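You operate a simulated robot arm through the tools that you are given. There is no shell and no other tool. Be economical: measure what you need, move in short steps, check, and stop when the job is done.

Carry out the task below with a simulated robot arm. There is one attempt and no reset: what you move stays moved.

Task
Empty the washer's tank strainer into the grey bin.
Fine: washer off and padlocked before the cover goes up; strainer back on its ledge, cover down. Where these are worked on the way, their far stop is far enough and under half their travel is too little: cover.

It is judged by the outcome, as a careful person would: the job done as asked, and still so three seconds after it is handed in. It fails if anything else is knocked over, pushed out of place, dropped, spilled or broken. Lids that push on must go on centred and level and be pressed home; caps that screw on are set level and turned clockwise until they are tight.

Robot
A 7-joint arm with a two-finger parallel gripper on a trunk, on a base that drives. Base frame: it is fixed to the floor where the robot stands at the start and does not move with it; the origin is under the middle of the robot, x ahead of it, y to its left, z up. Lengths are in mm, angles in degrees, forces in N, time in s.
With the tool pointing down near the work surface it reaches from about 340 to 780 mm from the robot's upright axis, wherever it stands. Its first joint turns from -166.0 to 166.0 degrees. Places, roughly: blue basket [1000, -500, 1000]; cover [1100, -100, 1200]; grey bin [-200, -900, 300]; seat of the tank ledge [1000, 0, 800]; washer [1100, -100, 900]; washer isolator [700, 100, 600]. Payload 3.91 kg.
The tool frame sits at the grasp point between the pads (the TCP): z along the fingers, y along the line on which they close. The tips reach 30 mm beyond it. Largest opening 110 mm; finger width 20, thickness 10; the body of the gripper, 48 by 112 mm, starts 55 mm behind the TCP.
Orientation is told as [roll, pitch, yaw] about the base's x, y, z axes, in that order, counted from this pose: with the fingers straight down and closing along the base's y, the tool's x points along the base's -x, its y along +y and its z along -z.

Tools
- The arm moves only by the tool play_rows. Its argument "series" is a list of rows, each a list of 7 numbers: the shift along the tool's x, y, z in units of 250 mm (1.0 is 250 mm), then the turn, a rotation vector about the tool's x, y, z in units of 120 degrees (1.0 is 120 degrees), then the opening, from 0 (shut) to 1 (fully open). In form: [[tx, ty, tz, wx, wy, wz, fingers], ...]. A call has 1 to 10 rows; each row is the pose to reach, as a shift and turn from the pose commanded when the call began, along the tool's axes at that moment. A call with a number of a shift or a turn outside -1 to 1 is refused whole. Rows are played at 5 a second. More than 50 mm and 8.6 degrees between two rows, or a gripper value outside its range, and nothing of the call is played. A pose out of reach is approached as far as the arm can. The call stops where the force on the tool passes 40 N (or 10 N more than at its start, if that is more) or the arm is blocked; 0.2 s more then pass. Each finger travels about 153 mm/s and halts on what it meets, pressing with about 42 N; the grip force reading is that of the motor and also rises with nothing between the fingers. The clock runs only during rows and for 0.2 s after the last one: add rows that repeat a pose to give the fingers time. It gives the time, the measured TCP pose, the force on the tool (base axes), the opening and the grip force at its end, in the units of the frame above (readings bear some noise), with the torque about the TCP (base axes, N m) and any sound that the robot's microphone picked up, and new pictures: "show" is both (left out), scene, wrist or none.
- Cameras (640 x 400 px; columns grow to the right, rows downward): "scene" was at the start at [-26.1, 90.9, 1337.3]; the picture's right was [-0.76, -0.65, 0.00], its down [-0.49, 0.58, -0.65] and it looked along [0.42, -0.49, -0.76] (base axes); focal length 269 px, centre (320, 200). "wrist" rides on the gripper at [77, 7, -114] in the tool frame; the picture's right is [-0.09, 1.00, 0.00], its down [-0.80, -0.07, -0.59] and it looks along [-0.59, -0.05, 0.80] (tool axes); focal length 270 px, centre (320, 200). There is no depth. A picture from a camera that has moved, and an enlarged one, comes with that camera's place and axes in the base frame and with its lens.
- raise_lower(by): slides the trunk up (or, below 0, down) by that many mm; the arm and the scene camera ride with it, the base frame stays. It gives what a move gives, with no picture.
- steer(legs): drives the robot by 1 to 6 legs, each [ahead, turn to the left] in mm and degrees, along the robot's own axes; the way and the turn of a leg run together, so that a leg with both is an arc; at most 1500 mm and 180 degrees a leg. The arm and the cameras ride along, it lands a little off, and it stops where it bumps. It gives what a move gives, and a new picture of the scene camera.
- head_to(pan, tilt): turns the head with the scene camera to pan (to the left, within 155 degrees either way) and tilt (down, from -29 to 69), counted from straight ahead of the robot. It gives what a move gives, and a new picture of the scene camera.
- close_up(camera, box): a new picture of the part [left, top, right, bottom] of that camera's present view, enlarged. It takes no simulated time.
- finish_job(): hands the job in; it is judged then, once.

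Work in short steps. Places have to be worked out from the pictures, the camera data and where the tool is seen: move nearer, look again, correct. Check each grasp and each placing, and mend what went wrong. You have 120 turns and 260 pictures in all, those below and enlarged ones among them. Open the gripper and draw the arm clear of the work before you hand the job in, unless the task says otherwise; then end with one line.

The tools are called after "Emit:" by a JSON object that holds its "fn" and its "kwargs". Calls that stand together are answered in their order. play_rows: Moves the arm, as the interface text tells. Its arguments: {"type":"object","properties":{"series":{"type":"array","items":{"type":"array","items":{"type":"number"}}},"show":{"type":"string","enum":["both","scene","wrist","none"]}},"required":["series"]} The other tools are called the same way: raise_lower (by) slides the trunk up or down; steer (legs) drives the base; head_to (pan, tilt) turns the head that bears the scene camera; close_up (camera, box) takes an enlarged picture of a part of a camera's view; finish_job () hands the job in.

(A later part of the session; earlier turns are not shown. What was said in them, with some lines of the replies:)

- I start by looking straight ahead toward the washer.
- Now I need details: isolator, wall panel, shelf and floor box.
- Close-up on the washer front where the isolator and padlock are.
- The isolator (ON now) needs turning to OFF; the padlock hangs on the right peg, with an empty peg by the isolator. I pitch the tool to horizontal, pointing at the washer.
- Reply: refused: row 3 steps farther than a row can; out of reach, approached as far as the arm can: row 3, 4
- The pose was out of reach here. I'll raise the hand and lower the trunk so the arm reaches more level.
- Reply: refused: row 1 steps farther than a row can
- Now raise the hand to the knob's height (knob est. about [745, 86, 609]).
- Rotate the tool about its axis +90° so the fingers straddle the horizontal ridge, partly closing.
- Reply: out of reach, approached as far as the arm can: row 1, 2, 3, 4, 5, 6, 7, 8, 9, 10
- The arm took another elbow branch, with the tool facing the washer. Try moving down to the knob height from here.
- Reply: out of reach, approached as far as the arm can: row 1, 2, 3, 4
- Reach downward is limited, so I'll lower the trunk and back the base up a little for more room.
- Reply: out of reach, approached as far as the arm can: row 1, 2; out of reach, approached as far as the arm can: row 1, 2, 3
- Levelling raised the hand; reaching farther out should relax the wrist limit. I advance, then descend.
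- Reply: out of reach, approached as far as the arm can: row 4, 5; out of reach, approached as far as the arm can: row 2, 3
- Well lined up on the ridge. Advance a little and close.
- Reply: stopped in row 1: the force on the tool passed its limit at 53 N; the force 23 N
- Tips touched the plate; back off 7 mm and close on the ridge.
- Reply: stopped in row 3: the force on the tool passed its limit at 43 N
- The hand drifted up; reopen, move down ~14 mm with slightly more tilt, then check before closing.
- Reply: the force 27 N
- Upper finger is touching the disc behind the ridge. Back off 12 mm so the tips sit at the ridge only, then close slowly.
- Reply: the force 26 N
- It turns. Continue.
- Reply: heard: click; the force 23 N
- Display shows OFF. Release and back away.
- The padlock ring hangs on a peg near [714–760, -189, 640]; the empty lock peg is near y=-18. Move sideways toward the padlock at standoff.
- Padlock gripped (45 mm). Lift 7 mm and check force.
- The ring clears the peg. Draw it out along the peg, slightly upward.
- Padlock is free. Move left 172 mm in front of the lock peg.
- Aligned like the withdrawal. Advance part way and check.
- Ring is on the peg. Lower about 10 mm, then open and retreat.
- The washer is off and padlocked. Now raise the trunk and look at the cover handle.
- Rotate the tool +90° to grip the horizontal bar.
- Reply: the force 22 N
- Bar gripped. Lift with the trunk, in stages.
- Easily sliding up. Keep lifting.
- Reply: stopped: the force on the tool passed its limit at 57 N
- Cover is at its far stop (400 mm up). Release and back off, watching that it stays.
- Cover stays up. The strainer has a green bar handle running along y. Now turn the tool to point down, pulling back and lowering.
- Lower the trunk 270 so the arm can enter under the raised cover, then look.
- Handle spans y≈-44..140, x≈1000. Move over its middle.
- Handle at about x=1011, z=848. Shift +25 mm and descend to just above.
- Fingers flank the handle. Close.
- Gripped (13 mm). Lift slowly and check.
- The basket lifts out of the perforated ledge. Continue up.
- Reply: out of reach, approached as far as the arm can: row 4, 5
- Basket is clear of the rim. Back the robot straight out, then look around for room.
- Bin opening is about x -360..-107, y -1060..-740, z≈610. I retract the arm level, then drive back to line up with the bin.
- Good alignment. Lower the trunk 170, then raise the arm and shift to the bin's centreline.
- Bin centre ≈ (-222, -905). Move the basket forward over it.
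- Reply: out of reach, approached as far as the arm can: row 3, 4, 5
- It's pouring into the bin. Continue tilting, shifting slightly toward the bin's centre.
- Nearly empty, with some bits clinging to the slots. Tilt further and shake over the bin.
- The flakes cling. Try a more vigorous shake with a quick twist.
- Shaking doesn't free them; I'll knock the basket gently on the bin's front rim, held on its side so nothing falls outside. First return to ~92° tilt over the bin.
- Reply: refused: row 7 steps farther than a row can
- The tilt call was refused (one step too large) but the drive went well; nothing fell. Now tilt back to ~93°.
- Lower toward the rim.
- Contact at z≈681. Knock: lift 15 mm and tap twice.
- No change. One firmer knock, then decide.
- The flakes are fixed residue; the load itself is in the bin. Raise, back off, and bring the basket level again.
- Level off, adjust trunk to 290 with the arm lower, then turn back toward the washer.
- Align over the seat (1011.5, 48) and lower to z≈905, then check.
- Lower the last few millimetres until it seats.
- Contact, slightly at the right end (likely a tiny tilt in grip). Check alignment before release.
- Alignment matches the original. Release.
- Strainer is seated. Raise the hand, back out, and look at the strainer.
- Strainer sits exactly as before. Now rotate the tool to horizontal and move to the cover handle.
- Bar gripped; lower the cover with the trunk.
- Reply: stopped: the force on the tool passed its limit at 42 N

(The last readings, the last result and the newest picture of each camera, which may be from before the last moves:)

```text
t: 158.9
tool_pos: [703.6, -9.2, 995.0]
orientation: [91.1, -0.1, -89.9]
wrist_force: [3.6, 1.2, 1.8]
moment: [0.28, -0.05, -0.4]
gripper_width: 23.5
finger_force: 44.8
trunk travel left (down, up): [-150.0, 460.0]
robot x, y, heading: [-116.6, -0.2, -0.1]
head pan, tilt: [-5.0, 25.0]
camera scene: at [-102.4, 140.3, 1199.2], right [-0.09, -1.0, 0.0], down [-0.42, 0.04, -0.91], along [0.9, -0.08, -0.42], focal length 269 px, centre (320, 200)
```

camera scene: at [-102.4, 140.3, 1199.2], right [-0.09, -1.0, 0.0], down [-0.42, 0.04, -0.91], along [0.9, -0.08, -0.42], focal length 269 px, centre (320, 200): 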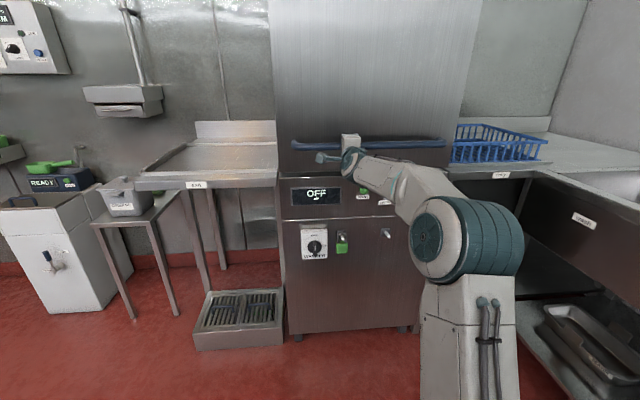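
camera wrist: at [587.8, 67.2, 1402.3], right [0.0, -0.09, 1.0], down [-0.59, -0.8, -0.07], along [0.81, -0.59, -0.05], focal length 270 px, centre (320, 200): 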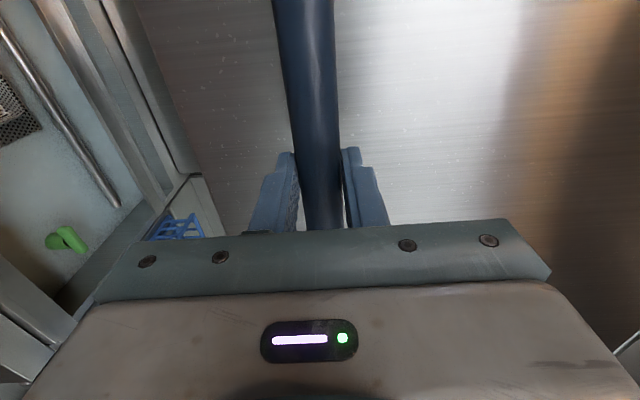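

Cover is down at its stop. Release and draw back clear.

Emit:
{"fn": "play_rows", "kwargs": {"series": [[0, 0, 0, 0, 0, 0, 0.3], [0, 0, 0, 0, 0, 0, 0.55], [0, 0, 0, 0, 0, 0, 0.6], [0, 0, -0.15, 0, 0, 0, 0.6], [0, 0, -0.33, 0, 0, 0, 0.6], [0, 0, -0.51, 0, 0, 0, 0.6], [0, 0, -0.65, 0, 0, 0, 0.6]], "show": "scene"}}

Emit:
{"fn": "head_to", "kwargs": {"pan": -80, "tilt": 40}}

Emit:
{"fn": "close_up", "kwargs": {"camera": "scene", "box": [260, 100, 460, 225]}}

```text
t: 160.5
tool_pos: [540.6, -9.2, 993.3]
orientation: [91.1, -0.2, -89.8]
wrist_force: [0.3, -0.5, -0.9]
moment: [0.01, -0.02, -0.01]
gripper_width: 65.9
finger_force: 0.0
trunk travel left (down, up): [-150.0, 460.0]
robot x, y, heading: [-119.5, -3.8, 0.1]
head pan, tilt: [-5.0, 25.0]
camera scene: at [-102.4, 140.2, 1199.3], right [-0.09, -1.0, 0.0], down [-0.42, 0.04, -0.91], along [0.9, -0.08, -0.42], focal length 269 px, centre (320, 200)
```

scene: 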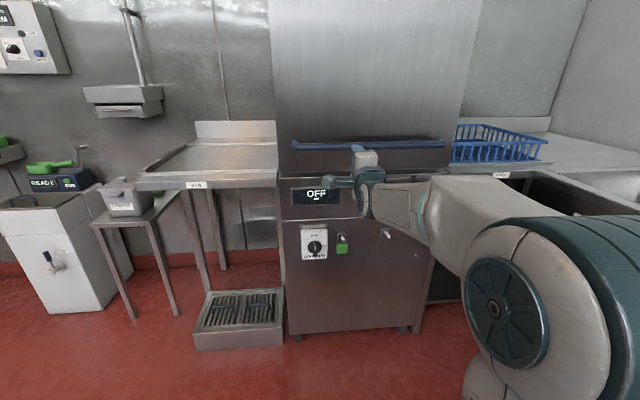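

```text
t: 161.9
tool_pos: [541.4, -9.3, 993.5]
orientation: [91.0, -0.2, -89.9]
wrist_force: [0.3, 0.4, 0.4]
moment: [-0.01, -0.01, 0.01]
gripper_width: 66.0
finger_force: 0.0
trunk travel left (down, up): [-150.0, 460.0]
robot x, y, heading: [-122.0, 1.8, -0.2]
head pan, tilt: [-80.0, 40.0]
camera scene: at [-179.9, 64.8, 1176.0], right [-0.99, -0.17, 0.0], down [-0.11, 0.63, -0.77], along [0.13, -0.75, -0.64], focal length 269 px, centre (320, 200)
```

scene: 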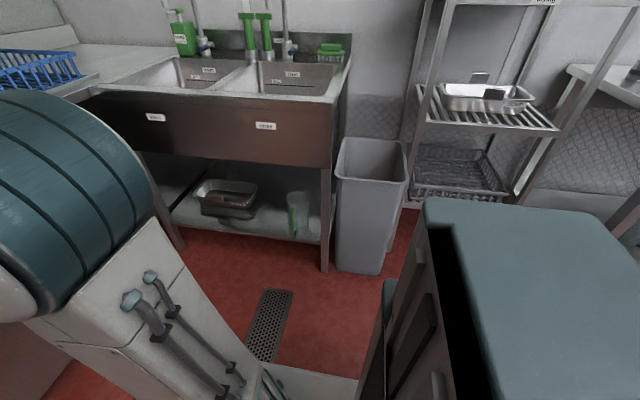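

```text
3.20 times, centred on (360, 162) of scene
camera zoom: at [-179.9, 64.8, 1176.0], right [-0.99, -0.17, 0.0], down [-0.11, 0.63, -0.77], along [0.13, -0.75, -0.64], focal length 861 px, centre (192, 320)
```

zoom: 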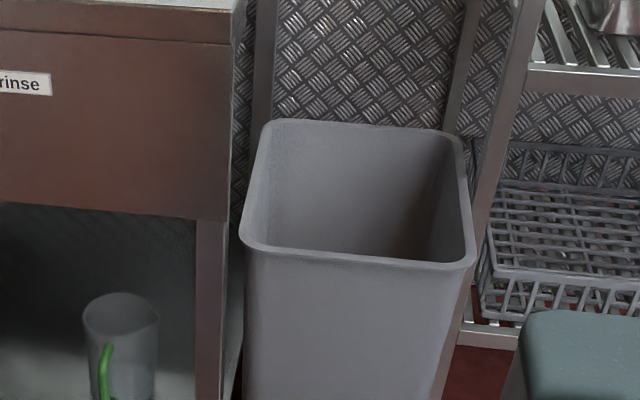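

The bin stands where it was and the floor is clean. The washer is off and padlocked, the strainer is seated, the cover is down and the arm is clear, so I'm handing in.

Emit:
{"fn": "finish_job", "kwargs": {}}

```text
The job is handed in.
```

The strainer's load went into the grey bin, though a few flakes are still stuck to its slots and did not come off with shaking or knocking on the bin's rim; the washer is off and padlocked, the strainer is back on its ledge, and the cover is down.
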